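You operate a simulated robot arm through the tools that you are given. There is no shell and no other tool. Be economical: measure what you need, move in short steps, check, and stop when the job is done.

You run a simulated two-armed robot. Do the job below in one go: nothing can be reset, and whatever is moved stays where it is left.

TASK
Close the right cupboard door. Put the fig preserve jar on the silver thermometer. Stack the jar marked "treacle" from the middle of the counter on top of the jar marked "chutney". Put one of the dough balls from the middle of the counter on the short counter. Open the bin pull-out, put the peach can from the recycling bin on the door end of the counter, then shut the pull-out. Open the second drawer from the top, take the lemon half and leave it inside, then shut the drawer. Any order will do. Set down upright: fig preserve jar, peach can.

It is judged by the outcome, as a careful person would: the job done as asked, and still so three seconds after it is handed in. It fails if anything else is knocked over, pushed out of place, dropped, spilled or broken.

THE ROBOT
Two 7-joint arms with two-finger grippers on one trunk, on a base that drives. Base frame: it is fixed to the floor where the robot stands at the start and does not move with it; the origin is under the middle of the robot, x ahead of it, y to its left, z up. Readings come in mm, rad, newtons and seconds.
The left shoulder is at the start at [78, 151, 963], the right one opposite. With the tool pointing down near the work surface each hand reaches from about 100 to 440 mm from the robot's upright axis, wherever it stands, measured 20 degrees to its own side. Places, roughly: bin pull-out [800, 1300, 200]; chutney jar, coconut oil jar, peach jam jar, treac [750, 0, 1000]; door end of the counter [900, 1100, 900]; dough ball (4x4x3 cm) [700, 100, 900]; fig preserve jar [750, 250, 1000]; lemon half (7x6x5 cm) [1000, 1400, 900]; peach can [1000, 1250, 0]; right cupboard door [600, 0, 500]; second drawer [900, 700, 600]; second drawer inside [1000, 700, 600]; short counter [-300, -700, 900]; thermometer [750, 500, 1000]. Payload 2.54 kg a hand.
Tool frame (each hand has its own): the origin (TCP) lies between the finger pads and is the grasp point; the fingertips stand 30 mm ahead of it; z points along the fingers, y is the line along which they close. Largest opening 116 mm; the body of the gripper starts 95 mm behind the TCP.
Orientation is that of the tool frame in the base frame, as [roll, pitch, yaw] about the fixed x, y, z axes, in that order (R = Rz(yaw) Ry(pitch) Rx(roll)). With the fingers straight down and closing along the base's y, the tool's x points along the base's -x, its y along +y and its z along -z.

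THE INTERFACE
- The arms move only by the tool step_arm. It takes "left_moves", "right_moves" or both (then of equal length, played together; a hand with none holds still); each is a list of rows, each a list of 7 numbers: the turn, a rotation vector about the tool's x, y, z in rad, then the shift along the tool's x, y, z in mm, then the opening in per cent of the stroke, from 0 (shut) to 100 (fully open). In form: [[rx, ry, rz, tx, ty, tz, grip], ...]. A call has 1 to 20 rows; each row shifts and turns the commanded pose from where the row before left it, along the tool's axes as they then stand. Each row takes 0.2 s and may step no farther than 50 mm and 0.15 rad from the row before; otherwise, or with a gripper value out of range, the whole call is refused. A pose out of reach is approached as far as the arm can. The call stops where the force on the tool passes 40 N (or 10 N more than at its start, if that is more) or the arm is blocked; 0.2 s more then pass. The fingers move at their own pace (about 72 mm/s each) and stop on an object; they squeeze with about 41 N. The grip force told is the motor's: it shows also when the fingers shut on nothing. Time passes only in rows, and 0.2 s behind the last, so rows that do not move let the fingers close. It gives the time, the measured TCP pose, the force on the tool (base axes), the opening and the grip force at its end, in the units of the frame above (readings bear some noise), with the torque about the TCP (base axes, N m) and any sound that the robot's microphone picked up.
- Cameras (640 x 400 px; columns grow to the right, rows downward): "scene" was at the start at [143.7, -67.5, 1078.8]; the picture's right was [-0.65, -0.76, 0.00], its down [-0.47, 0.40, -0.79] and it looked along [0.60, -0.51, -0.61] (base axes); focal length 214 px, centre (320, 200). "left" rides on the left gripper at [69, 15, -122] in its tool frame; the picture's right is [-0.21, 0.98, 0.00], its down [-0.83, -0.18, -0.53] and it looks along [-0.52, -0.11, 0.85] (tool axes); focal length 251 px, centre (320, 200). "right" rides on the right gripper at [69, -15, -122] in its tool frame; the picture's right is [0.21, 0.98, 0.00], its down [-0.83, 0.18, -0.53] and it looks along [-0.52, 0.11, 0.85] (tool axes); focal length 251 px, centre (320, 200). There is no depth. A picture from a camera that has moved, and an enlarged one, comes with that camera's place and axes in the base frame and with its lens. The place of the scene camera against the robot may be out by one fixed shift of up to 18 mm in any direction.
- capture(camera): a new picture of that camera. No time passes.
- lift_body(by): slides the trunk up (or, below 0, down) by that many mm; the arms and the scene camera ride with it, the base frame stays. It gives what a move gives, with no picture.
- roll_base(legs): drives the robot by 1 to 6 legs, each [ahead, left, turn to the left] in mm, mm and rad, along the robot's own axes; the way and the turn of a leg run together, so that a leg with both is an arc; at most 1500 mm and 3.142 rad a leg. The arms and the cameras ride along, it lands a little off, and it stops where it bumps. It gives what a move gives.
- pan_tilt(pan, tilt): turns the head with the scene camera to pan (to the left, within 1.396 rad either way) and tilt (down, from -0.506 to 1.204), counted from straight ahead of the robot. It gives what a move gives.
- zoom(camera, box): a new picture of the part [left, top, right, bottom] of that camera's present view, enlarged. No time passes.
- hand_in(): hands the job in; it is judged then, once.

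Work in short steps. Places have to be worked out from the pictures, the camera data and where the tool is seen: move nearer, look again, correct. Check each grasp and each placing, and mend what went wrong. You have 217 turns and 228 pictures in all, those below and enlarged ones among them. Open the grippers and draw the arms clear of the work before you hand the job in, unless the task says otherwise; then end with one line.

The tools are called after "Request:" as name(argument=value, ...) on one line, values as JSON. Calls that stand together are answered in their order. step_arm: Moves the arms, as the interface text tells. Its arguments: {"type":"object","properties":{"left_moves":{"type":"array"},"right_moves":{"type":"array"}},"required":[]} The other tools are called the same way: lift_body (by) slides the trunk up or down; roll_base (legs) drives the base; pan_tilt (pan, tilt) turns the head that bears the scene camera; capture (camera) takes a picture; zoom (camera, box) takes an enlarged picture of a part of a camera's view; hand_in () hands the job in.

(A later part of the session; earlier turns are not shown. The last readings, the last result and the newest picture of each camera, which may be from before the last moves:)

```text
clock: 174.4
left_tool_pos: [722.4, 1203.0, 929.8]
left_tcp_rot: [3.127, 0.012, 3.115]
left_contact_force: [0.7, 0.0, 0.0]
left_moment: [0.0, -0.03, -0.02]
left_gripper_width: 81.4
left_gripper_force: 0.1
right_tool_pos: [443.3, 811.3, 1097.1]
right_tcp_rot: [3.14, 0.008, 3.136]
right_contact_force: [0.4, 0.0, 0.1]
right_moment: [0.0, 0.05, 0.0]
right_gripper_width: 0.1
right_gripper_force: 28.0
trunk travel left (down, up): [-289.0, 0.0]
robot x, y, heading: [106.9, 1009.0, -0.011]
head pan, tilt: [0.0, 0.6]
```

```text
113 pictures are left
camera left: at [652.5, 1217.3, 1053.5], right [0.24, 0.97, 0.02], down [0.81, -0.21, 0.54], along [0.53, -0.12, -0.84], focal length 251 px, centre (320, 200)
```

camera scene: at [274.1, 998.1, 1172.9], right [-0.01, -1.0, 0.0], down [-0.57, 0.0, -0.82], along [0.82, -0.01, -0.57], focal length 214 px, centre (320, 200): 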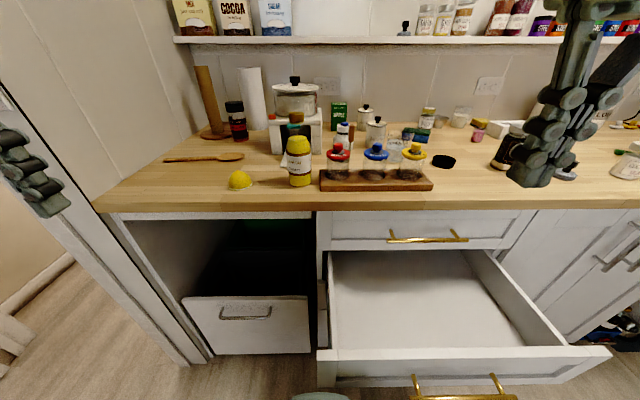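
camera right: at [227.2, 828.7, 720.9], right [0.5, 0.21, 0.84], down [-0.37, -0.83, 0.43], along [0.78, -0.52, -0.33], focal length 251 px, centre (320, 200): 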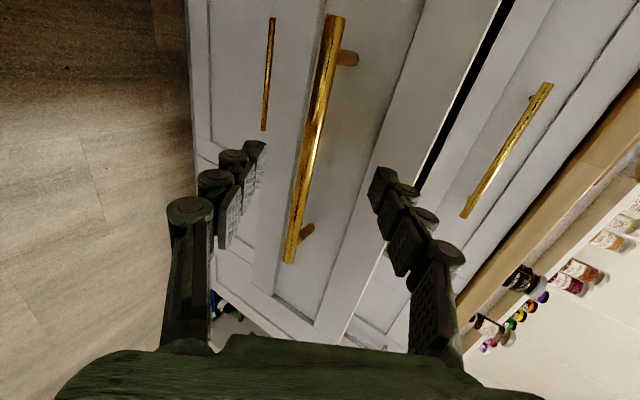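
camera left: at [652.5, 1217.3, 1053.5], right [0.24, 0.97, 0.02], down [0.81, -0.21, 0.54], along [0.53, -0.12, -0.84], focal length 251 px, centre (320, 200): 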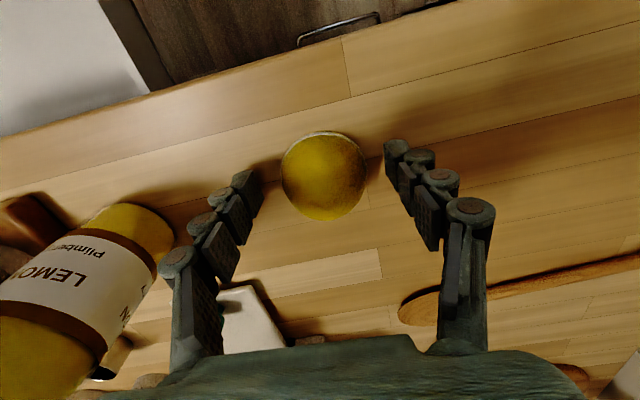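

Centred. I grip and lift gently.

Request:
step_arm(left_moves=[[0, 0, 0, 0, 0, 0, 30], [0, 0, 0, 0, 0, 0, 0], [0, 0, 0, 0, 0, 0, 0], [0, 0, 0, 0, 0, 0, 0], [0, 0, 0, 0, 0, -8, 0], [0, 0, 0, 0, 0, -15, 0], [0, 0, 0, 0, 0, -20, 0], [0, 0, 0, 0, 0, -25, 0], [0, 0, 0, 0, 0, -25, 0], [0, 0, 0, 0, 0, -20, 0], [0, 0, 0, 15, 0, -10, 0], [0, 0, 0, 25, 0, 0, 0], [0, 0, 0, 30, 0, 0, 0], [0, 0, 0, 30, 0, 0, 0], [0, 0, 0, 30, 0, 0, 0], [0, 0, 0, 30, 0, 0, 0], [0, 0, 0, 20, 0, 0, 0]])

Request:
capture(camera="left")

```text
clock: 178.0
left_tool_pos: [542.2, 1205.0, 1051.7]
left_tcp_rot: [3.129, 0.012, 3.117]
left_contact_force: [0.7, -0.2, -1.1]
left_moment: [-0.01, 0.0, 0.01]
left_gripper_width: 50.7
left_gripper_force: 41.2
right_tool_pos: [442.3, 813.0, 1096.3]
right_tcp_rot: [3.14, 0.006, 3.137]
right_contact_force: [0.2, 0.7, -0.3]
right_moment: [-0.03, -0.03, 0.02]
right_gripper_width: 0.1
right_gripper_force: 28.9
trunk travel left (down, up): [-289.0, 0.0]
robot x, y, heading: [111.0, 1010.2, -0.008]
head pan, tilt: [0.0, 0.6]
```

```text
112 pictures are left
camera left: at [470.6, 1219.2, 1174.7], right [0.24, 0.97, 0.02], down [0.81, -0.21, 0.54], along [0.53, -0.12, -0.84], focal length 251 px, centre (320, 200)
```

left: 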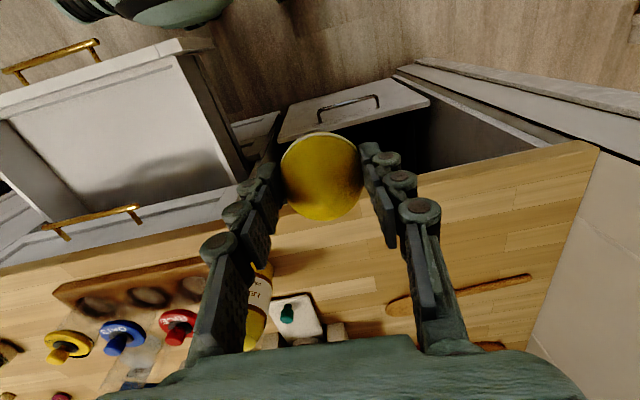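

Held. I back slightly and shift the base right so the left hand hangs over the open drawer.

Request:
roll_base(legs=[[-35, 0, 0], [0, -320, 0]])

Request:
capture(camera="left")

Request:
pan_tilt(pan=0.3, tilt=0.8)

Request:
capture(camera="scene")

```text
clock: 182.1
left_tool_pos: [504.1, 875.5, 1052.3]
left_tcp_rot: [3.128, 0.012, 3.106]
left_contact_force: [-0.6, -0.2, 0.0]
left_moment: [0.01, 0.01, 0.0]
left_gripper_width: 49.8
left_gripper_force: 41.2
right_tool_pos: [400.7, 484.2, 1096.9]
right_tcp_rot: [3.14, 0.007, 3.126]
right_contact_force: [0.5, 0.4, 0.4]
right_moment: [0.02, 0.0, -0.01]
right_gripper_width: 0.1
right_gripper_force: 28.6
trunk travel left (down, up): [-289.0, 0.0]
robot x, y, heading: [67.6, 685.1, -0.012]
head pan, tilt: [0.0, 0.6]
```

```text
111 pictures are left
camera left: at [434.3, 890.7, 1174.7], right [0.25, 0.97, 0.02], down [0.81, -0.22, 0.54], along [0.53, -0.12, -0.84], focal length 251 px, centre (320, 200)
```

left: 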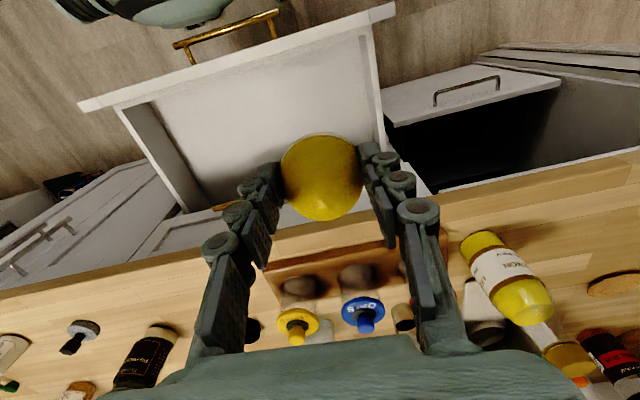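

```text
clock: 182.9
left_tool_pos: [505.3, 875.1, 1051.8]
left_tcp_rot: [3.127, 0.012, 3.109]
left_contact_force: [0.0, 0.0, -0.3]
left_moment: [0.02, 0.01, -0.03]
left_gripper_width: 49.9
left_gripper_force: 40.8
right_tool_pos: [401.9, 484.6, 1095.4]
right_tcp_rot: [3.14, 0.008, 3.126]
right_contact_force: [0.1, 0.5, -0.1]
right_moment: [0.01, 0.03, 0.0]
right_gripper_width: 0.0
right_gripper_force: 28.7
trunk travel left (down, up): [-289.0, 0.0]
robot x, y, heading: [68.6, 688.5, -0.017]
head pan, tilt: [0.3, 0.799]
```

```text
110 pictures are left
camera scene: at [223.6, 695.8, 1156.1], right [0.28, -0.96, 0.0], down [-0.69, -0.2, -0.7], along [0.67, 0.19, -0.72], focal length 214 px, centre (320, 200)
```

scene: 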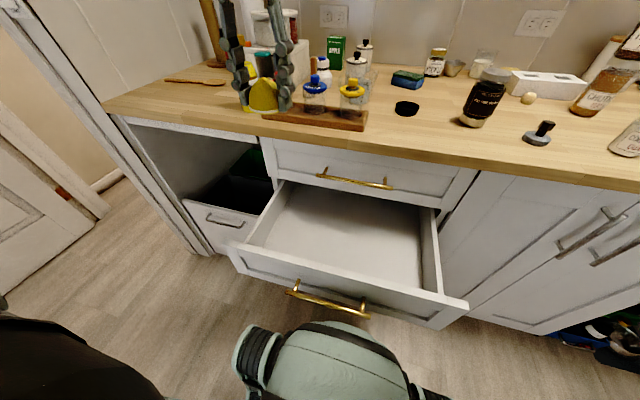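

Drawer interior spans y≈575–970, x≈450–660. I move the lemon to x≈545 and lower smoothly with the arm.

Request:
step_arm(left_moves=[[0, 0, 0, -15, 0, 5, 0], [0, 0, 0, -20, 0, 10, 0], [0, 0, 0, -5, 0, 14, 0], [0, 0, 0, 0, 0, 16, 0], [0, 0, 0, 0, 0, 17, 0], [0, 0, 0, 0, 0, 17, 0], [0, 0, 0, 0, 0, 17, 0], [0, 0, 0, 0, 0, 17, 0], [0, 0, 0, 0, 0, 17, 0], [0, 0, 0, 0, 0, 17, 0], [0, 0, 0, 0, 0, 17, 0], [0, 0, 0, 0, 0, 17, 0], [0, 0, 0, 0, 0, 17, 0], [0, 0, 0, 0, 0, 17, 0], [0, 0, 0, 0, 0, 17, 0], [0, 0, 0, 0, 0, 17, 0], [0, 0, 0, 0, 0, 17, 0], [0, 0, 0, 0, 0, 17, 0], [0, 0, 0, 0, 0, 12, 0], [0, 0, 0, 0, 0, 6, 0]])

Request:
capture(camera="left")

Request:
capture(camera="scene")

```text
clock: 187.1
left_tool_pos: [548.9, 877.9, 751.2]
left_tcp_rot: [3.129, 0.012, 3.107]
left_contact_force: [-0.7, 0.3, -1.8]
left_moment: [0.01, 0.0, 0.0]
left_gripper_width: 49.0
left_gripper_force: 41.6
right_tool_pos: [400.9, 484.1, 1095.8]
right_tcp_rot: [3.139, 0.007, 3.126]
right_contact_force: [-0.2, -0.7, -0.5]
right_moment: [-0.03, 0.01, 0.0]
right_gripper_width: 0.1
right_gripper_force: 28.8
trunk travel left (down, up): [-289.0, 0.0]
robot x, y, heading: [66.7, 688.0, -0.017]
head pan, tilt: [0.3, 0.799]
```

```text
109 pictures are left
camera left: at [478.5, 894.4, 874.0], right [0.25, 0.97, 0.02], down [0.81, -0.22, 0.54], along [0.53, -0.12, -0.84], focal length 251 px, centre (320, 200)
```

left: 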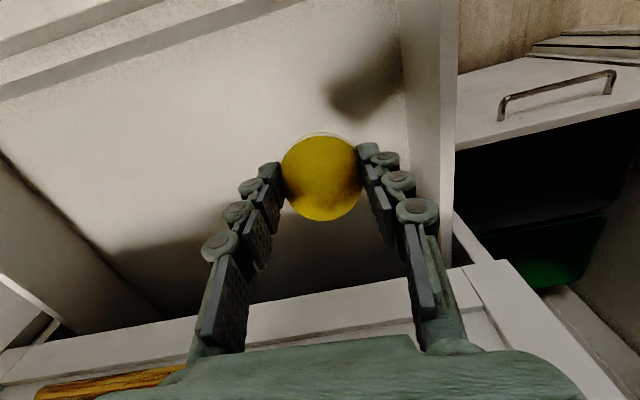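

```text
108 pictures are left
camera scene: at [223.6, 695.9, 1156.1], right [0.28, -0.96, 0.0], down [-0.69, -0.2, -0.7], along [0.67, 0.19, -0.72], focal length 214 px, centre (320, 200)
```

scene: 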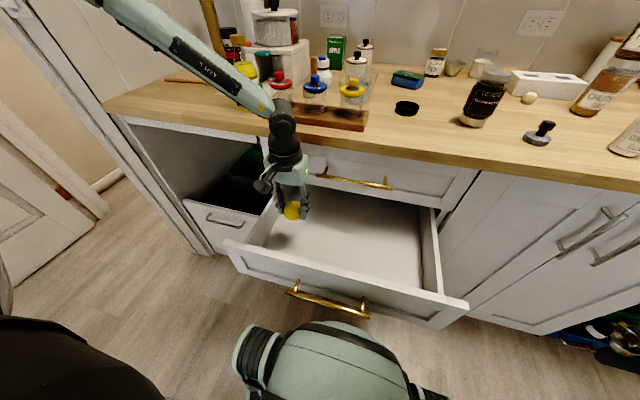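

Lemon is just inside the drawer outline; I shift 30 mm right and lower further.

Request:
step_arm(left_moves=[[0, 0, 0, 0, -10, 5, 0], [0, 0, 0, 0, -12, 10, 0], [0, 0, 0, 0, -8, 13, 0], [0, 0, 0, 0, 0, 14, 0], [0, 0, 0, 0, 0, 14, 0], [0, 0, 0, 0, 0, 10, 0], [0, 0, 0, 0, 0, 5, 0], [0, 0, 0, 0, 0, 0, 0]])

Request:
capture(camera="left")

Request:
zoom(camera="scene", box=[210, 100, 410, 260])

```text
clock: 188.9
left_tool_pos: [544.2, 857.2, 688.3]
left_tcp_rot: [3.129, 0.013, 3.107]
left_contact_force: [0.6, 0.3, -0.7]
left_moment: [-0.01, 0.0, 0.03]
left_gripper_width: 48.9
left_gripper_force: 41.1
left hand out of reach, approached as far as the arm can: row 6, 7
right_tool_pos: [401.2, 482.9, 1096.5]
right_tcp_rot: [3.139, 0.005, 3.126]
right_contact_force: [-0.4, 0.6, 0.1]
right_moment: [0.02, -0.01, 0.0]
right_gripper_width: 0.0
right_gripper_force: 28.6
trunk travel left (down, up): [-289.0, 0.0]
robot x, y, heading: [71.0, 688.0, -0.018]
head pan, tilt: [0.3, 0.799]
```

```text
107 pictures are left
camera left: at [473.3, 872.5, 811.6], right [0.25, 0.97, 0.01], down [0.81, -0.22, 0.54], along [0.53, -0.12, -0.84], focal length 251 px, centre (320, 200)
```

left: 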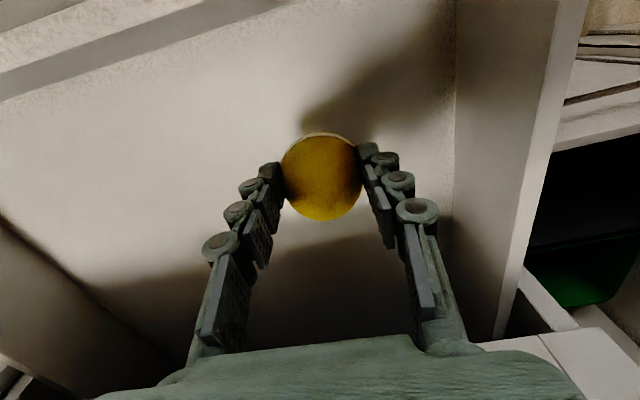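

```text
2.50 times, centred on (310, 180) of scene
camera zoom: at [223.6, 695.9, 1156.1], right [0.28, -0.96, 0.0], down [-0.69, -0.2, -0.7], along [0.67, 0.19, -0.72], focal length 536 px, centre (345, 250)
```

zoom: 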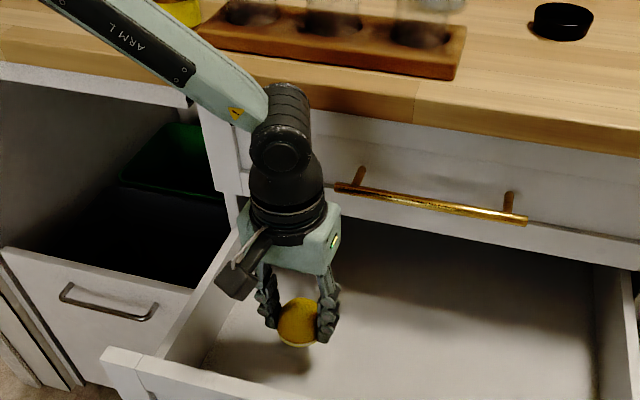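

Arm is at its low limit; I lower the trunk slowly until the lemon touches.

Request:
lift_body(by=-25)

Request:
lift_body(by=-8)

Request:
zoom(camera="scene", box=[250, 160, 370, 260])

```text
clock: 189.6
left_tool_pos: [543.4, 856.3, 663.7]
left_tcp_rot: [3.129, 0.012, 3.106]
left_contact_force: [0.1, 0.3, -0.1]
left_moment: [0.03, 0.01, 0.01]
left_gripper_width: 48.8
left_gripper_force: 40.9
right_tool_pos: [400.4, 482.9, 1071.3]
right_tcp_rot: [3.14, 0.008, 3.126]
right_contact_force: [-0.5, -0.3, -0.1]
right_moment: [0.02, 0.0, 0.02]
right_gripper_width: 0.2
right_gripper_force: 28.7
trunk travel left (down, up): [-264.0, 25.0]
robot x, y, heading: [69.6, 685.4, -0.022]
head pan, tilt: [0.3, 0.799]
```

```text
clock: 190.2
left_tool_pos: [544.2, 856.6, 655.0]
left_tcp_rot: [3.129, 0.012, 3.107]
left_contact_force: [0.9, 0.2, -0.4]
left_moment: [0.03, -0.01, -0.02]
left_gripper_width: 48.6
left_gripper_force: 40.8
right_tool_pos: [401.9, 484.9, 1063.4]
right_tcp_rot: [3.14, 0.007, 3.125]
right_contact_force: [0.4, 0.2, -0.1]
right_moment: [0.0, -0.02, -0.02]
right_gripper_width: 0.0
right_gripper_force: 28.5
trunk travel left (down, up): [-256.0, 33.0]
robot x, y, heading: [70.9, 686.1, -0.015]
head pan, tilt: [0.3, 0.799]
```

```text
4.00 times, centred on (310, 210) of scene
camera zoom: at [223.4, 695.9, 1123.1], right [0.28, -0.96, 0.0], down [-0.69, -0.2, -0.7], along [0.67, 0.19, -0.72], focal length 858 px, centre (360, 160)
```

zoom: 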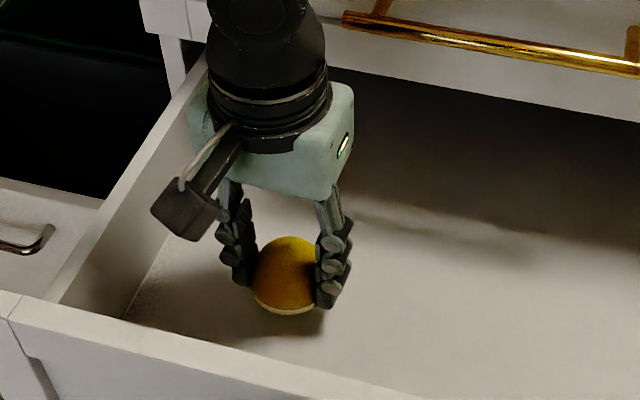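

Request:
lift_body(by=-7)

Request:
lift_body(by=-6)

Request:
zoom(camera="scene", box=[250, 160, 370, 260])

```text
clock: 190.8
left_tool_pos: [543.2, 856.6, 648.6]
left_tcp_rot: [3.131, 0.012, 3.106]
left_contact_force: [0.4, 0.3, 0.0]
left_moment: [-0.01, 0.0, 0.01]
left_gripper_width: 48.4
left_gripper_force: 40.7
right_tool_pos: [402.0, 483.8, 1055.8]
right_tcp_rot: [3.139, 0.008, 3.126]
right_contact_force: [0.3, -0.4, -0.3]
right_moment: [-0.03, -0.01, 0.0]
right_gripper_width: 0.0
right_gripper_force: 28.3
trunk travel left (down, up): [-249.0, 40.0]
robot x, y, heading: [63.7, 689.8, -0.018]
head pan, tilt: [0.3, 0.799]
```

```text
clock: 191.3
left_tool_pos: [543.7, 857.0, 642.0]
left_tcp_rot: [3.131, 0.013, 3.107]
left_contact_force: [0.7, 1.0, -0.4]
left_moment: [-0.03, -0.02, 0.02]
left_gripper_width: 48.7
left_gripper_force: 41.5
right_tool_pos: [401.8, 483.7, 1049.9]
right_tcp_rot: [3.142, 0.007, 3.126]
right_contact_force: [0.6, 0.4, 0.2]
right_moment: [0.0, -0.04, -0.02]
right_gripper_width: 0.0
right_gripper_force: 28.4
trunk travel left (down, up): [-243.0, 46.0]
robot x, y, heading: [68.9, 684.5, -0.019]
head pan, tilt: [0.3, 0.799]
```

```text
4.00 times, centred on (310, 210) of scene
camera zoom: at [223.5, 695.9, 1110.1], right [0.28, -0.96, 0.0], down [-0.69, -0.2, -0.7], along [0.67, 0.19, -0.72], focal length 858 px, centre (360, 160)
```

zoom: 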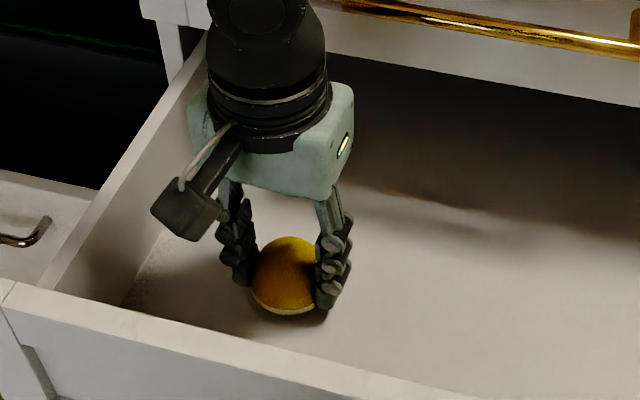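

Still no contact; continuing.

Request:
lift_body(by=-7)

Request:
lift_body(by=-6)

Request:
lift_body(by=-5)

Request:
zoom(camera="scene", box=[250, 160, 370, 260])

```text
clock: 191.9
left_tool_pos: [544.0, 856.2, 634.4]
left_tcp_rot: [3.13, 0.011, 3.107]
left_contact_force: [-0.1, 0.5, -1.5]
left_moment: [-0.03, 0.0, 0.02]
left_gripper_width: 48.5
left_gripper_force: 40.6
right_tool_pos: [401.5, 484.1, 1043.0]
right_tcp_rot: [3.14, 0.008, 3.125]
right_contact_force: [-0.1, 0.7, -0.9]
right_moment: [-0.03, -0.01, 0.04]
right_gripper_width: 0.0
right_gripper_force: 28.8
trunk travel left (down, up): [-236.0, 53.0]
robot x, y, heading: [68.3, 686.9, -0.014]
head pan, tilt: [0.3, 0.799]
```

```text
clock: 192.4
left_tool_pos: [544.3, 857.0, 629.6]
left_tcp_rot: [3.13, 0.012, 3.108]
left_contact_force: [0.4, 0.2, 0.5]
left_moment: [-0.02, -0.01, 0.0]
left_gripper_width: 48.4
left_gripper_force: 40.8
right_tool_pos: [400.9, 484.0, 1036.6]
right_tcp_rot: [3.139, 0.007, 3.125]
right_contact_force: [-0.1, 0.2, -0.4]
right_moment: [0.01, 0.01, -0.03]
right_gripper_width: 0.0
right_gripper_force: 29.1
trunk travel left (down, up): [-230.0, 59.0]
robot x, y, heading: [71.8, 687.3, -0.017]
head pan, tilt: [0.3, 0.799]
```

```text
clock: 193.0
left_tool_pos: [545.4, 856.5, 628.7]
left_tcp_rot: [3.13, 0.021, 3.107]
left_contact_force: [0.8, 5.8, 34.0]
left_moment: [0.56, 0.55, -0.08]
left_gripper_width: 48.7
left_gripper_force: 40.6
right_tool_pos: [399.1, 482.9, 1033.3]
right_tcp_rot: [3.14, 0.009, 3.127]
right_contact_force: [0.0, 0.3, 0.5]
right_moment: [-0.02, -0.02, -0.05]
right_gripper_width: 0.0
right_gripper_force: 28.4
trunk travel left (down, up): [-225.0, 64.0]
robot x, y, heading: [67.6, 686.3, -0.016]
head pan, tilt: [0.3, 0.799]
```

```text
4.00 times, centred on (310, 210) of scene
camera zoom: at [221.6, 695.5, 1093.1], right [0.28, -0.96, 0.0], down [-0.69, -0.2, -0.7], along [0.67, 0.2, -0.72], focal length 858 px, centre (360, 160)
```

zoom: 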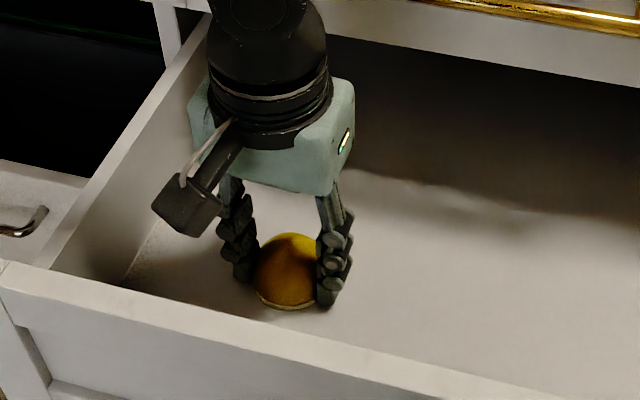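

Contact on the drawer floor. I release and raise the hand with trunk and arm.

Request:
step_arm(left_moves=[[0, 0, 0, 0, 0, -2, 40], [0, 0, 0, 0, 0, 0, 60], [0, 0, 0, 0, 0, 0, 65], [0, 0, 0, 0, 0, 0, 65], [0, 0, 0, 0, 0, -20, 65], [0, 0, 0, 0, 0, -40, 65], [0, 0, 0, 0, 0, -40, 65], [0, 0, 0, 0, 0, -45, 65], [0, 0, 0, 0, 0, -45, 65], [0, 0, 0, 0, 0, -45, 65], [0, 0, 0, 0, 0, -45, 65], [0, 0, 0, 0, 0, -45, 65]])

Request:
capture(camera="left")

```text
clock: 195.6
left_tool_pos: [541.4, 851.5, 951.9]
left_tcp_rot: [3.131, 0.013, 3.106]
left_contact_force: [-0.3, -0.1, -0.4]
left_moment: [-0.02, 0.01, 0.01]
left_gripper_width: 75.7
left_gripper_force: 0.2
right_tool_pos: [401.0, 483.8, 1030.9]
right_tcp_rot: [3.139, 0.007, 3.127]
right_contact_force: [0.7, -0.3, -0.5]
right_moment: [0.02, -0.02, -0.02]
right_gripper_width: 0.0
right_gripper_force: 28.6
trunk travel left (down, up): [-225.0, 64.0]
robot x, y, heading: [70.5, 683.6, -0.014]
head pan, tilt: [0.3, 0.799]
```

```text
102 pictures are left
camera left: at [470.6, 867.1, 1075.2], right [0.25, 0.97, 0.02], down [0.81, -0.22, 0.54], along [0.53, -0.12, -0.84], focal length 251 px, centre (320, 200)
```

left: 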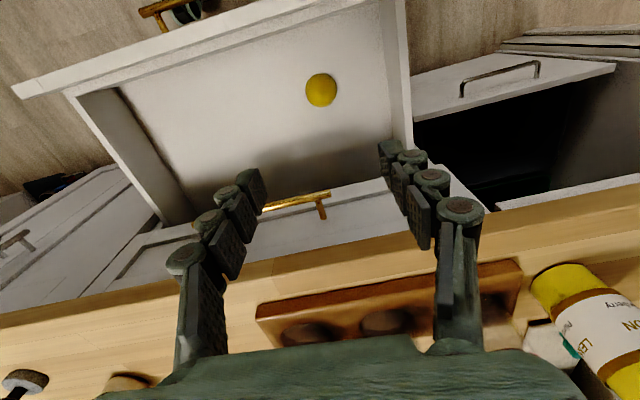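

Lemon lies in the drawer. Now I back off, shift left, and set up the right hand (pitched forward, shut) to push the drawer closed.

Request:
step_arm(left_moves=[[0, 0, 0, 0, 0, -40, 0], [0, 0, 0, 45, 15, 0, 0], [0, 0, 0, 45, 15, 0, 0], [0, 0, 0, 45, 15, 0, 0]])

Request:
roll_base(legs=[[-270, 0, 0], [0, 205, 0.015]])

Request:
lift_body(by=-225)

Request:
step_arm(right_moves=[[0, 0, 0, -45, 10, 0, 0], [0, 0, 0, -45, 10, 0, 0], [0, 0, 0, -45, 10, 0, 0], [0, 0, 0, -45, 10, 0, 0], [0, -0.147, 0, 0, 0, 0, 0], [0, -0.147, 0, 0, 0, 0, 0], [0, -0.147, 0, 0, 0, 0, 0], [0, -0.147, 0, 0, 0, 0, 0], [0, -0.147, 0, 0, 0, 0, 0], [0, -0.147, 0, 0, 0, 0, 0], [0, -0.147, 0, 0, 0, 0, 0]])

Request:
capture(camera="right")

Request:
capture(camera="scene")

```text
clock: 196.6
left_tool_pos: [404.2, 902.1, 989.6]
left_tcp_rot: [3.129, 0.012, 3.107]
left_contact_force: [-0.4, -0.4, -0.2]
left_moment: [-0.02, -0.07, 0.05]
left_gripper_width: 0.1
left_gripper_force: 28.6
right_tool_pos: [400.2, 484.6, 1033.0]
right_tcp_rot: [3.139, 0.008, 3.125]
right_contact_force: [0.2, -1.6, 0.1]
right_moment: [0.01, 0.07, 0.02]
right_gripper_width: 0.0
right_gripper_force: 28.5
trunk travel left (down, up): [-225.0, 64.0]
robot x, y, heading: [71.6, 688.2, -0.019]
head pan, tilt: [0.3, 0.799]
```

```text
clock: 200.7
left_tool_pos: [130.0, 1116.6, 988.7]
left_tcp_rot: [3.129, 0.011, 3.13]
left_contact_force: [0.4, 1.0, 0.0]
left_moment: [-0.05, 0.03, 0.06]
left_gripper_width: 0.0
left_gripper_force: 28.5
right_tool_pos: [135.8, 700.0, 1032.6]
right_tcp_rot: [3.138, 0.006, -3.133]
right_contact_force: [-0.4, -0.2, 0.4]
right_moment: [-0.03, 0.04, 0.02]
right_gripper_width: 0.3
right_gripper_force: 28.8
trunk travel left (down, up): [-225.0, 64.0]
robot x, y, heading: [-199.7, 893.1, 0.012]
head pan, tilt: [0.3, 0.799]
```

```text
clock: 203.0
left_tool_pos: [130.5, 1116.9, 764.7]
left_tcp_rot: [3.127, 0.012, 3.131]
left_contact_force: [0.1, 0.4, -0.3]
left_moment: [-0.01, -0.02, 0.01]
left_gripper_width: 0.0
left_gripper_force: 28.8
right_tool_pos: [136.7, 699.6, 807.5]
right_tcp_rot: [3.139, 0.008, -3.133]
right_contact_force: [-0.4, -0.2, 0.9]
right_moment: [-0.02, 0.02, -0.02]
right_gripper_width: 0.1
right_gripper_force: 28.4
trunk travel left (down, up): [0.0, 289.0]
robot x, y, heading: [-200.2, 894.1, 0.009]
head pan, tilt: [0.3, 0.799]
```

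```text
clock: 205.4
left_tool_pos: [130.5, 1116.2, 763.4]
left_tcp_rot: [3.129, 0.011, 3.128]
left_contact_force: [-0.3, -0.1, 0.2]
left_moment: [0.0, 0.04, -0.01]
left_gripper_width: 0.0
left_gripper_force: 28.4
right_tool_pos: [316.4, 740.7, 809.3]
right_tcp_rot: [3.139, 1.038, -3.138]
right_contact_force: [0.1, 0.4, 0.2]
right_moment: [0.02, 0.02, 0.02]
right_gripper_width: 0.2
right_gripper_force: 28.5
trunk travel left (down, up): [0.0, 289.0]
robot x, y, heading: [-201.8, 894.6, 0.006]
head pan, tilt: [0.3, 0.799]
```

```text
101 pictures are left
camera right: at [176.5, 725.8, 809.6], right [-0.12, 0.98, -0.18], down [-0.04, 0.18, 0.98], along [0.99, 0.12, 0.02], focal length 251 px, centre (320, 200)
```

right: 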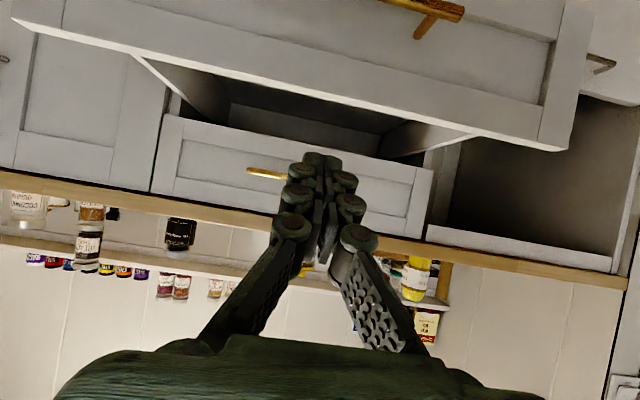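

```text
100 pictures are left
camera scene: at [-46.9, 907.0, 867.1], right [0.3, -0.95, 0.0], down [-0.68, -0.22, -0.7], along [0.66, 0.21, -0.72], focal length 214 px, centre (320, 200)
```

scene: 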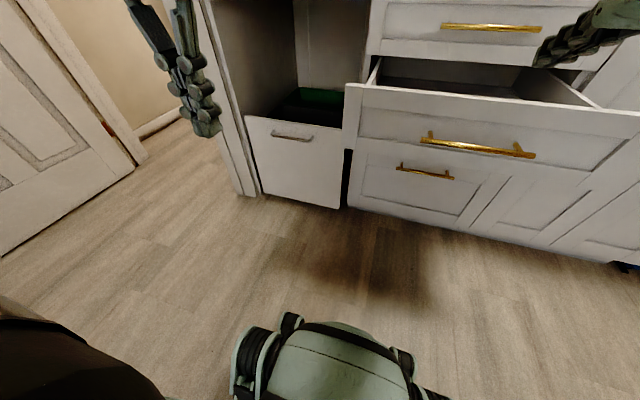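

Panel top is at z≈710. I lower the right fingertips to z≈690 and drive up close to the panel.

Request:
step_arm(right_moves=[[0, 0, 0, 30, 0, 17.6, 0], [0, 0, 0, 30, 0, 17.6, 0], [0, 0, 0, 29, 0, 17.6, 0], [0, 0, 0, 0, 0, 0, 0]])

Request:
roll_base(legs=[[65, 0, 0]])

Request:
capture(camera="right")

```text
clock: 206.4
left_tool_pos: [130.3, 1116.6, 763.4]
left_tcp_rot: [3.128, 0.014, 3.129]
left_contact_force: [0.2, -0.1, 0.6]
left_moment: [0.0, -0.01, 0.0]
left_gripper_width: 0.0
left_gripper_force: 29.0
right_tool_pos: [318.0, 740.9, 702.7]
right_tcp_rot: [3.139, 1.034, -3.137]
right_contact_force: [0.4, -0.2, 0.2]
right_moment: [0.02, 0.01, 0.01]
right_gripper_width: 0.0
right_gripper_force: 28.0
trunk travel left (down, up): [0.0, 289.0]
robot x, y, heading: [-204.0, 892.8, 0.007]
head pan, tilt: [0.3, 0.799]
```

```text
clock: 207.4
left_tool_pos: [194.5, 1118.2, 764.1]
left_tcp_rot: [3.13, 0.012, 3.131]
left_contact_force: [-0.7, 0.6, 0.1]
left_moment: [-0.01, -0.04, 0.03]
left_gripper_width: 0.0
left_gripper_force: 28.3
right_tool_pos: [382.2, 742.3, 704.8]
right_tcp_rot: [3.137, 1.037, -3.134]
right_contact_force: [-0.5, 0.2, -0.6]
right_moment: [0.05, -0.05, -0.05]
right_gripper_width: 0.0
right_gripper_force: 28.1
trunk travel left (down, up): [0.0, 289.0]
robot x, y, heading: [-137.2, 895.8, 0.007]
head pan, tilt: [0.3, 0.799]
```

```text
99 pictures are left
camera right: at [242.7, 726.3, 706.0], right [-0.12, 0.98, -0.18], down [-0.04, 0.18, 0.98], along [0.99, 0.12, 0.02], focal length 251 px, centre (320, 200)
```

right: 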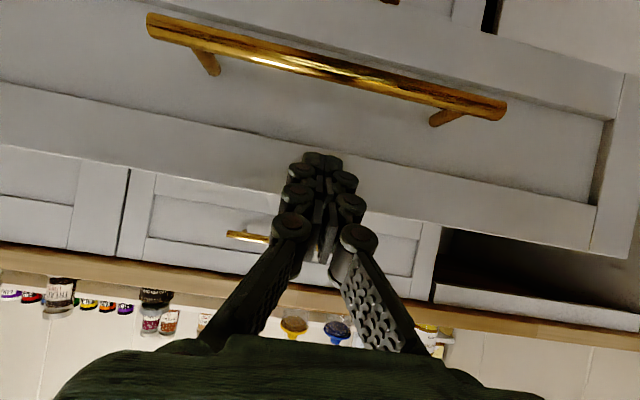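

Tips face the panel's top rail. I drive on gently to push.

Request:
roll_base(legs=[[40, 0, 0]])

Request:
roll_base(legs=[[100, 0, 0]])

Request:
capture(camera="right")

```text
clock: 208.3
left_tool_pos: [233.6, 1118.7, 763.7]
left_tcp_rot: [3.13, 0.012, 3.131]
left_contact_force: [1.9, -0.2, 0.1]
left_moment: [0.03, -0.01, -0.01]
left_gripper_width: 0.0
left_gripper_force: 28.4
right_tool_pos: [420.8, 742.7, 704.4]
right_tcp_rot: [3.137, 1.036, -3.135]
right_contact_force: [-0.3, 0.2, -0.4]
right_moment: [0.03, 0.0, 0.01]
right_gripper_width: 0.0
right_gripper_force: 28.6
trunk travel left (down, up): [0.0, 289.0]
robot x, y, heading: [-100.8, 895.7, 0.01]
head pan, tilt: [0.3, 0.799]
```

```text
clock: 209.4
left_tool_pos: [331.6, 1119.5, 763.8]
left_tcp_rot: [3.128, 0.011, 3.132]
left_contact_force: [0.3, -0.2, -0.6]
left_moment: [-0.02, -0.02, -0.01]
left_gripper_width: 0.0
left_gripper_force: 28.7
right_tool_pos: [519.3, 743.6, 703.5]
right_tcp_rot: [3.14, 1.034, -3.136]
right_contact_force: [-0.4, 0.1, 0.4]
right_moment: [0.01, 0.01, 0.02]
right_gripper_width: 0.0
right_gripper_force: 28.3
trunk travel left (down, up): [0.0, 289.0]
robot x, y, heading: [-1.3, 900.7, 0.007]
head pan, tilt: [0.3, 0.799]
```

```text
98 pictures are left
camera right: at [380.0, 727.7, 706.0], right [-0.12, 0.98, -0.18], down [-0.04, 0.18, 0.98], along [0.99, 0.12, 0.02], focal length 251 px, centre (320, 200)
```

right: 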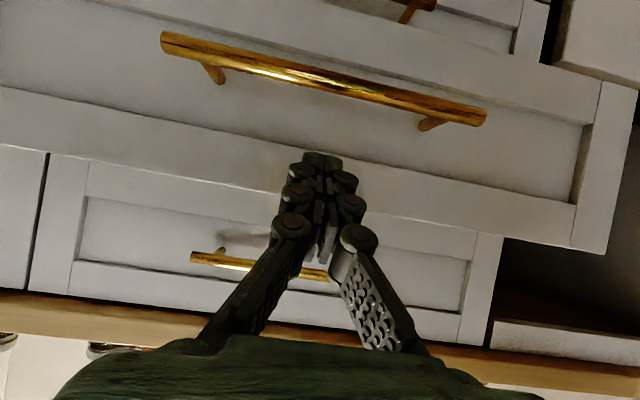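

Drawer is sliding in. Continuing.

Request:
roll_base(legs=[[90, 0, 0]])

Request:
step_arm(right_moves=[[0, 0, 0, -4, 0, 7, 0], [0, 0, 0, -4, 0, 7, 0], [0, 0, 0, -4, 0, 7, 0], [0, 0, 0, -4, 0, 7, 0], [0, 0, 0, -4, 0, 7, 0], [0, 0, 0, -4, 0, 7, 0], [0, 0, 0, -4, 0, 7, 0]])

Request:
capture(camera="right")

```text
clock: 210.5
left_tool_pos: [420.2, 1119.6, 763.5]
left_tcp_rot: [3.129, 0.012, 3.131]
left_contact_force: [0.0, 0.3, -0.6]
left_moment: [0.01, -0.02, 0.01]
left_gripper_width: 0.0
left_gripper_force: 28.5
right_tool_pos: [610.7, 744.6, 704.6]
right_tcp_rot: [3.139, 1.034, -3.132]
right_contact_force: [0.6, -0.7, 0.6]
right_moment: [0.03, -0.01, 0.0]
right_gripper_width: 0.1
right_gripper_force: 28.7
trunk travel left (down, up): [0.0, 289.0]
robot x, y, heading: [90.9, 900.7, 0.01]
head pan, tilt: [0.3, 0.799]
```

```text
clock: 212.0
left_tool_pos: [420.9, 1119.6, 763.7]
left_tcp_rot: [3.13, 0.014, 3.132]
left_contact_force: [-0.5, 0.6, -0.4]
left_moment: [0.0, -0.01, 0.0]
left_gripper_width: 0.2
left_gripper_force: 28.7
right_tool_pos: [652.8, 745.2, 703.8]
right_tcp_rot: [-3.141, 1.034, -3.125]
right_contact_force: [-14.5, -3.0, 6.3]
right_moment: [-0.05, -0.11, -0.1]
right_gripper_width: 6.0
right_gripper_force: 28.1
trunk travel left (down, up): [0.0, 289.0]
robot x, y, heading: [88.5, 896.0, 0.008]
head pan, tilt: [0.3, 0.799]
stopped in row 7 (right hand): the force on the tool passed its limit at 52 N (the readings are from after the stop); the commanded pose is now the measured one
```

```text
97 pictures are left
camera right: at [512.3, 728.9, 705.5], right [-0.12, 0.97, -0.19], down [-0.04, 0.18, 0.98], along [0.99, 0.13, 0.01], focal length 251 px, centre (320, 200)
```

right: 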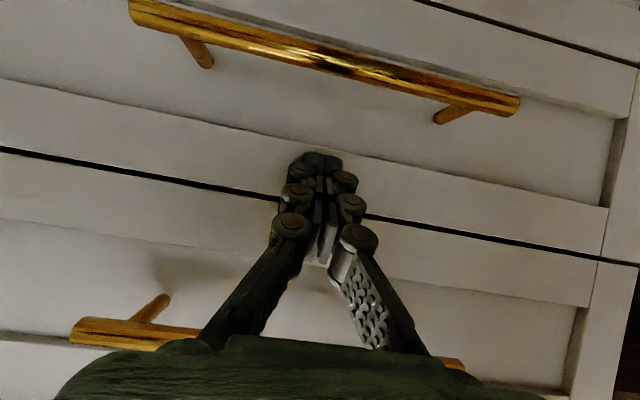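

Drawer is flush shut. I back off, fold the right hand back, and prepare the left hand for the bin pull-out.

Request:
step_arm(right_moves=[[0, 0, 0, 20, 0, -34, 0], [0, 0, 0, 0, 0, 0, 0]])

Request:
roll_base(legs=[[-200, 0, 0], [0, 215, -0.008]])

Request:
step_arm(right_moves=[[0, 0.147, 0, 0, 0, -10, 0], [0, 0.147, 0, 0, 0, -10, 0], [0, 0.147, 0, 0, 0, -10, 0], [0, 0.147, 0, 0, 0, -10, 0], [0, 0.147, 0, 0, 0, -10, 0], [0, 0.147, 0, 0, 0, -10, 0], [0, 0.147, 0, 0, -10, -10, 0], [0, 0, 0, 45, -10, 0, 0], [0, 0, 0, 45, -10, 0, 0], [0, 0, 0, 45, -10, 0, 0]], left_moves=[[0, 0, 0, -45, 0, 10, 0], [0, 0, 0, -45, 0, 10, 0], [0, 0, 0, -45, 0, 10, 0], [0, -0.147, 0, -45, 0, 10, 0], [0, -0.147, 0, 0, 0, 0, 0], [0, -0.147, 0, 0, 0, 0, 0], [0, -0.147, 0, 0, 0, 0, 0], [0, -0.147, 0, 0, 0, 0, 0], [0, -0.147, 0, 0, 0, 0, 0], [0, -0.1, 0, 0, 0, 0, 0]])

Request:
pan_tilt(pan=0.3, tilt=0.6)

Request:
capture(camera="scene")

```text
clock: 212.6
left_tool_pos: [422.1, 1119.5, 764.1]
left_tcp_rot: [3.129, 0.012, 3.131]
left_contact_force: [0.5, 0.3, 0.0]
left_moment: [0.0, 0.0, -0.03]
left_gripper_width: 0.0
left_gripper_force: 28.7
right_tool_pos: [613.5, 744.7, 701.1]
right_tcp_rot: [-3.139, 1.028, -3.126]
right_contact_force: [-0.9, -0.1, -1.2]
right_moment: [0.01, 0.0, -0.01]
right_gripper_width: 0.0
right_gripper_force: 28.7
trunk travel left (down, up): [0.0, 289.0]
robot x, y, heading: [91.0, 897.3, 0.005]
head pan, tilt: [0.3, 0.799]
```

```text
clock: 216.5
left_tool_pos: [224.2, 1334.0, 764.0]
left_tcp_rot: [3.13, 0.012, 3.123]
left_contact_force: [-0.3, -0.2, 1.3]
left_moment: [0.03, 0.04, 0.02]
left_gripper_width: 0.3
left_gripper_force: 28.5
right_tool_pos: [416.1, 959.3, 701.2]
right_tcp_rot: [-3.14, 1.029, -3.132]
right_contact_force: [0.0, 0.1, 0.0]
right_moment: [0.02, 0.01, -0.03]
right_gripper_width: 0.2
right_gripper_force: 28.3
trunk travel left (down, up): [0.0, 289.0]
robot x, y, heading: [-106.8, 1111.1, 0.007]
head pan, tilt: [0.3, 0.799]
```

```text
clock: 218.7
left_tool_pos: [403.9, 1330.4, 725.4]
left_tcp_rot: [3.121, 0.994, 3.106]
left_contact_force: [0.0, 0.6, -0.2]
left_moment: [0.0, 0.02, -0.01]
left_gripper_width: 0.0
left_gripper_force: 28.9
right_tool_pos: [241.3, 917.0, 754.9]
right_tcp_rot: [-3.141, -0.001, -3.134]
right_contact_force: [0.1, 0.3, -0.3]
right_moment: [0.04, -0.03, 0.0]
right_gripper_width: 0.2
right_gripper_force: 28.3
trunk travel left (down, up): [0.0, 289.0]
robot x, y, heading: [-107.3, 1113.0, -0.008]
head pan, tilt: [0.3, 0.799]
```

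```text
clock: 219.4
left_tool_pos: [405.9, 1330.8, 726.2]
left_tcp_rot: [3.119, 0.993, 3.106]
left_contact_force: [0.9, 0.4, -0.4]
left_moment: [-0.02, -0.01, 0.0]
left_gripper_width: 0.2
left_gripper_force: 28.9
right_tool_pos: [241.6, 917.1, 755.1]
right_tcp_rot: [-3.141, 0.0, -3.133]
right_contact_force: [0.3, 0.6, -0.4]
right_moment: [0.0, 0.02, -0.01]
right_gripper_width: 0.1
right_gripper_force: 29.1
trunk travel left (down, up): [0.0, 289.0]
robot x, y, heading: [-112.3, 1111.0, 0.001]
head pan, tilt: [0.3, 0.6]
```

```text
96 pictures are left
camera scene: at [53.8, 1127.3, 883.9], right [0.3, -0.95, 0.0], down [-0.54, -0.17, -0.82], along [0.79, 0.25, -0.57], focal length 214 px, centre (320, 200)
```

scene: 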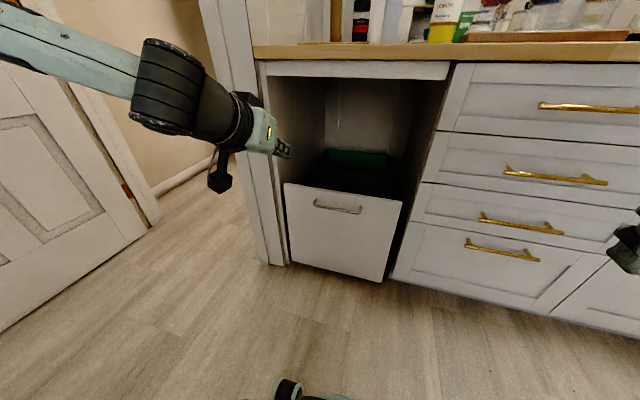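

Drawer shut is confirmed. I roll the left gripper 90° so it closes vertically.

Request:
step_arm(left_moves=[[0, 0, -0.143, 0, 0, 0, 0], [0, 0, -0.143, 0, 0, 0, 0], [0, 0, -0.143, 0, 0, 0, 0], [0, 0, -0.143, 0, 0, 0, 0], [0, 0, -0.143, 0, 0, 0, 0], [0, 0, -0.143, 0, 0, 0, 0], [0, 0, -0.143, 0, 0, 0, 0], [0, 0, -0.143, 0, 0, 0, 0], [0, 0, -0.143, 0, 0, 0, 0], [0, 0, -0.143, 0, 0, 0, 20], [0, 0, -0.143, 0, 0, 0, 60]])

Request:
capture(camera="left")

```text
clock: 221.8
left_tool_pos: [405.8, 1333.1, 725.4]
left_tcp_rot: [-2.147, 0.008, -1.585]
left_contact_force: [0.4, 0.7, -0.1]
left_moment: [-0.01, 0.01, 0.02]
left_gripper_width: 69.1
left_gripper_force: 0.2
right_tool_pos: [241.6, 915.5, 755.8]
right_tcp_rot: [-3.142, 0.002, -3.132]
right_contact_force: [0.4, 0.3, -0.3]
right_moment: [0.03, 0.0, 0.02]
right_gripper_width: 0.0
right_gripper_force: 28.7
trunk travel left (down, up): [0.0, 289.0]
robot x, y, heading: [-107.4, 1112.8, 0.005]
head pan, tilt: [0.3, 0.6]
```

```text
95 pictures are left
camera left: at [293.1, 1263.3, 780.8], right [-0.53, 0.23, -0.82], down [-0.34, 0.83, 0.45], along [0.78, 0.51, -0.36], focal length 251 px, centre (320, 200)
```

left: 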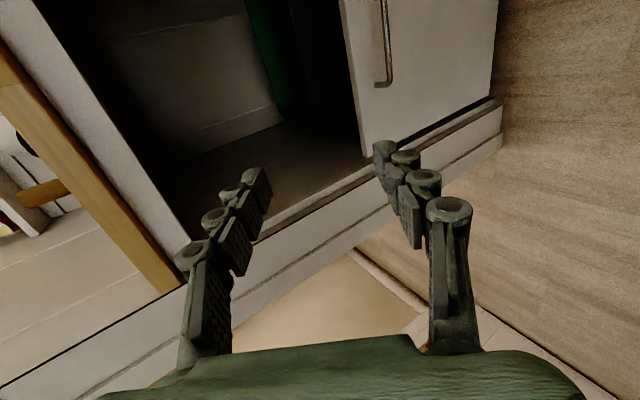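

Handle is at z≈438, y≈1160–1345. I lower the left hand to z≈440 at y≈1252.

Request:
step_arm(left_moves=[[0, 0, 0, 11.4, 34, 22, 60], [0, 0, 0, 11.4, 34, 22, 60], [0, 0, 0, 11.4, 34, 22, 60], [0, 0, 0, 11.4, 34, 22, 60], [0, 0, 0, 11.4, 34, 22, 60], [0, 0, 0, 11.4, 34, 22, 60], [0, 0, 0, 11.4, 34, 22, 60], [0, 0, 0, 0, 0, 0, 60]])

Request:
capture(camera="left")

```text
clock: 223.6
left_tool_pos: [421.7, 1258.1, 511.1]
left_tcp_rot: [-2.157, 0.016, -1.578]
left_contact_force: [0.9, 0.3, -0.1]
left_moment: [-0.04, -0.01, 0.03]
left_gripper_width: 69.6
left_gripper_force: 0.0
left hand out of reach, approached as far as the arm can: row 1, 2, 5, 6, 7
right_tool_pos: [242.7, 917.7, 755.3]
right_tcp_rot: [-3.141, 0.001, -3.133]
right_contact_force: [-0.2, -0.5, -0.4]
right_moment: [0.0, 0.0, -0.01]
right_gripper_width: 0.0
right_gripper_force: 28.5
trunk travel left (down, up): [0.0, 289.0]
robot x, y, heading: [-109.3, 1113.6, 0.002]
head pan, tilt: [0.3, 0.6]
```

```text
94 pictures are left
camera left: at [310.1, 1189.1, 567.5], right [-0.54, 0.23, -0.81], down [-0.34, 0.82, 0.46], along [0.77, 0.52, -0.36], focal length 251 px, centre (320, 200)
```

left: 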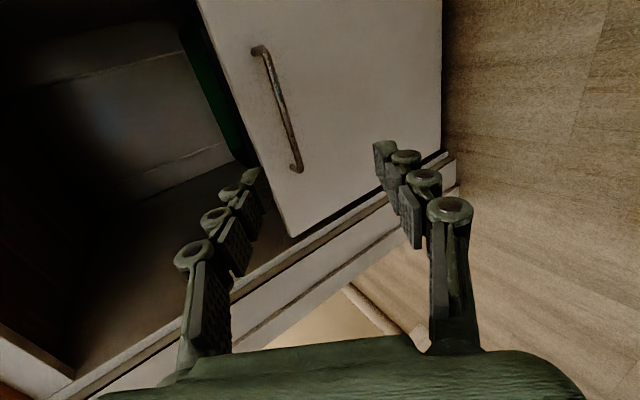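

Too low for this pitch. I rotate the tool to point straight down (closing along x) and look at the panel's top edge and handle from there.

Request:
step_arm(left_moves=[[-0.14, 0, 0, 0, -10, -20, 60], [-0.14, 0, 0, 0, -10, -20, 60], [-0.14, 0, 0, 0, -10, -20, 60], [-0.14, 0, 0, 0, 0, 0, 60], [-0.14, 0, 0, 0, 0, 0, 60], [-0.14, 0, 0, 0, 0, 0, 60], [-0.145, 0, 0, 0, 0, 0, 60], [0, 0, 0, 0, 0, 0, 60]])

Request:
capture(camera="left")

Request:
capture(camera="scene")

```text
clock: 225.4
left_tool_pos: [397.2, 1259.1, 570.8]
left_tcp_rot: [-3.134, 0.01, -1.587]
left_contact_force: [0.4, -0.4, 0.2]
left_moment: [0.02, -0.02, 0.03]
left_gripper_width: 69.5
left_gripper_force: 0.1
right_tool_pos: [241.9, 916.5, 756.0]
right_tcp_rot: [3.14, 0.0, -3.134]
right_contact_force: [1.2, -0.2, 0.7]
right_moment: [0.02, 0.03, -0.03]
right_gripper_width: 0.0
right_gripper_force: 28.3
trunk travel left (down, up): [0.0, 289.0]
robot x, y, heading: [-110.3, 1111.0, -0.001]
head pan, tilt: [0.3, 0.6]
```

```text
93 pictures are left
camera left: at [378.5, 1188.2, 693.2], right [-0.97, 0.23, -0.01], down [0.19, 0.82, 0.54], along [0.13, 0.53, -0.84], focal length 251 px, centre (320, 200)
```

left: 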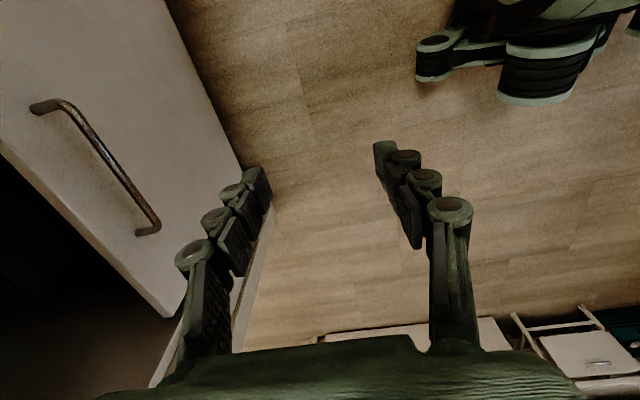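

```text
92 pictures are left
camera scene: at [53.9, 1127.3, 884.0], right [0.3, -0.95, 0.0], down [-0.54, -0.17, -0.83], along [0.79, 0.25, -0.56], focal length 214 px, centre (320, 200)
```

scene: 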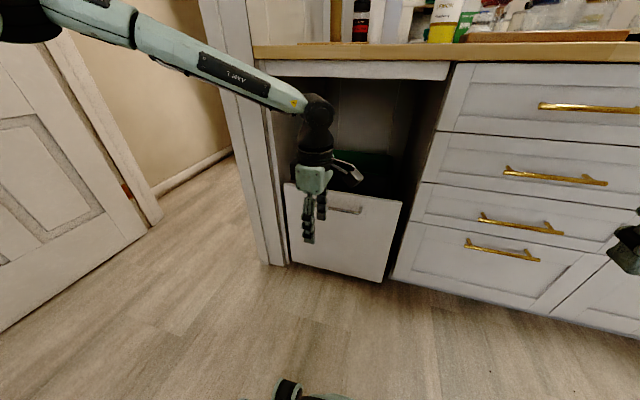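

Tool points down, closing along x. I drive forward so the hand nears the panel, staying above it.

Request:
roll_base(legs=[[190, 0, 0]])

Request:
capture(camera="left")

Request:
capture(camera="scene")

```text
clock: 226.9
left_tool_pos: [584.7, 1257.3, 571.0]
left_tcp_rot: [-3.13, 0.011, -1.591]
left_contact_force: [-0.2, -0.2, -0.5]
left_moment: [0.01, -0.01, -0.02]
left_gripper_width: 69.5
left_gripper_force: 0.0
right_tool_pos: [428.8, 915.8, 757.1]
right_tcp_rot: [3.141, 0.0, -3.136]
right_contact_force: [0.2, 0.0, -0.4]
right_moment: [-0.01, 0.01, -0.02]
right_gripper_width: 0.0
right_gripper_force: 28.9
trunk travel left (down, up): [0.0, 289.0]
robot x, y, heading: [80.2, 1111.3, 0.0]
head pan, tilt: [0.3, 0.6]
```

```text
91 pictures are left
camera left: at [566.7, 1186.6, 693.2], right [-0.97, 0.23, -0.01], down [0.19, 0.82, 0.54], along [0.13, 0.53, -0.84], focal length 251 px, centre (320, 200)
```

left: 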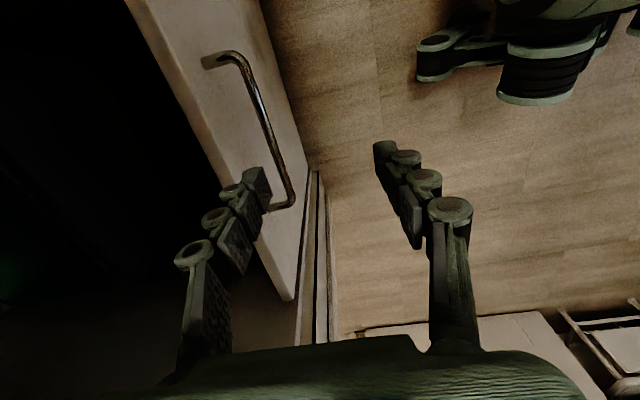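

```text
90 pictures are left
camera scene: at [242.0, 1126.8, 884.0], right [0.29, -0.96, 0.0], down [-0.54, -0.17, -0.83], along [0.79, 0.24, -0.56], focal length 214 px, centre (320, 200)
```

scene: 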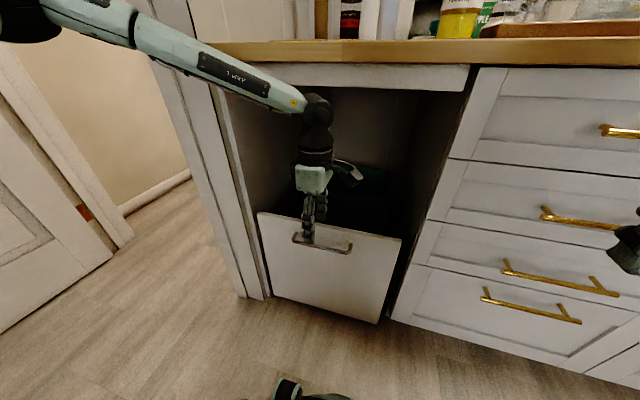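

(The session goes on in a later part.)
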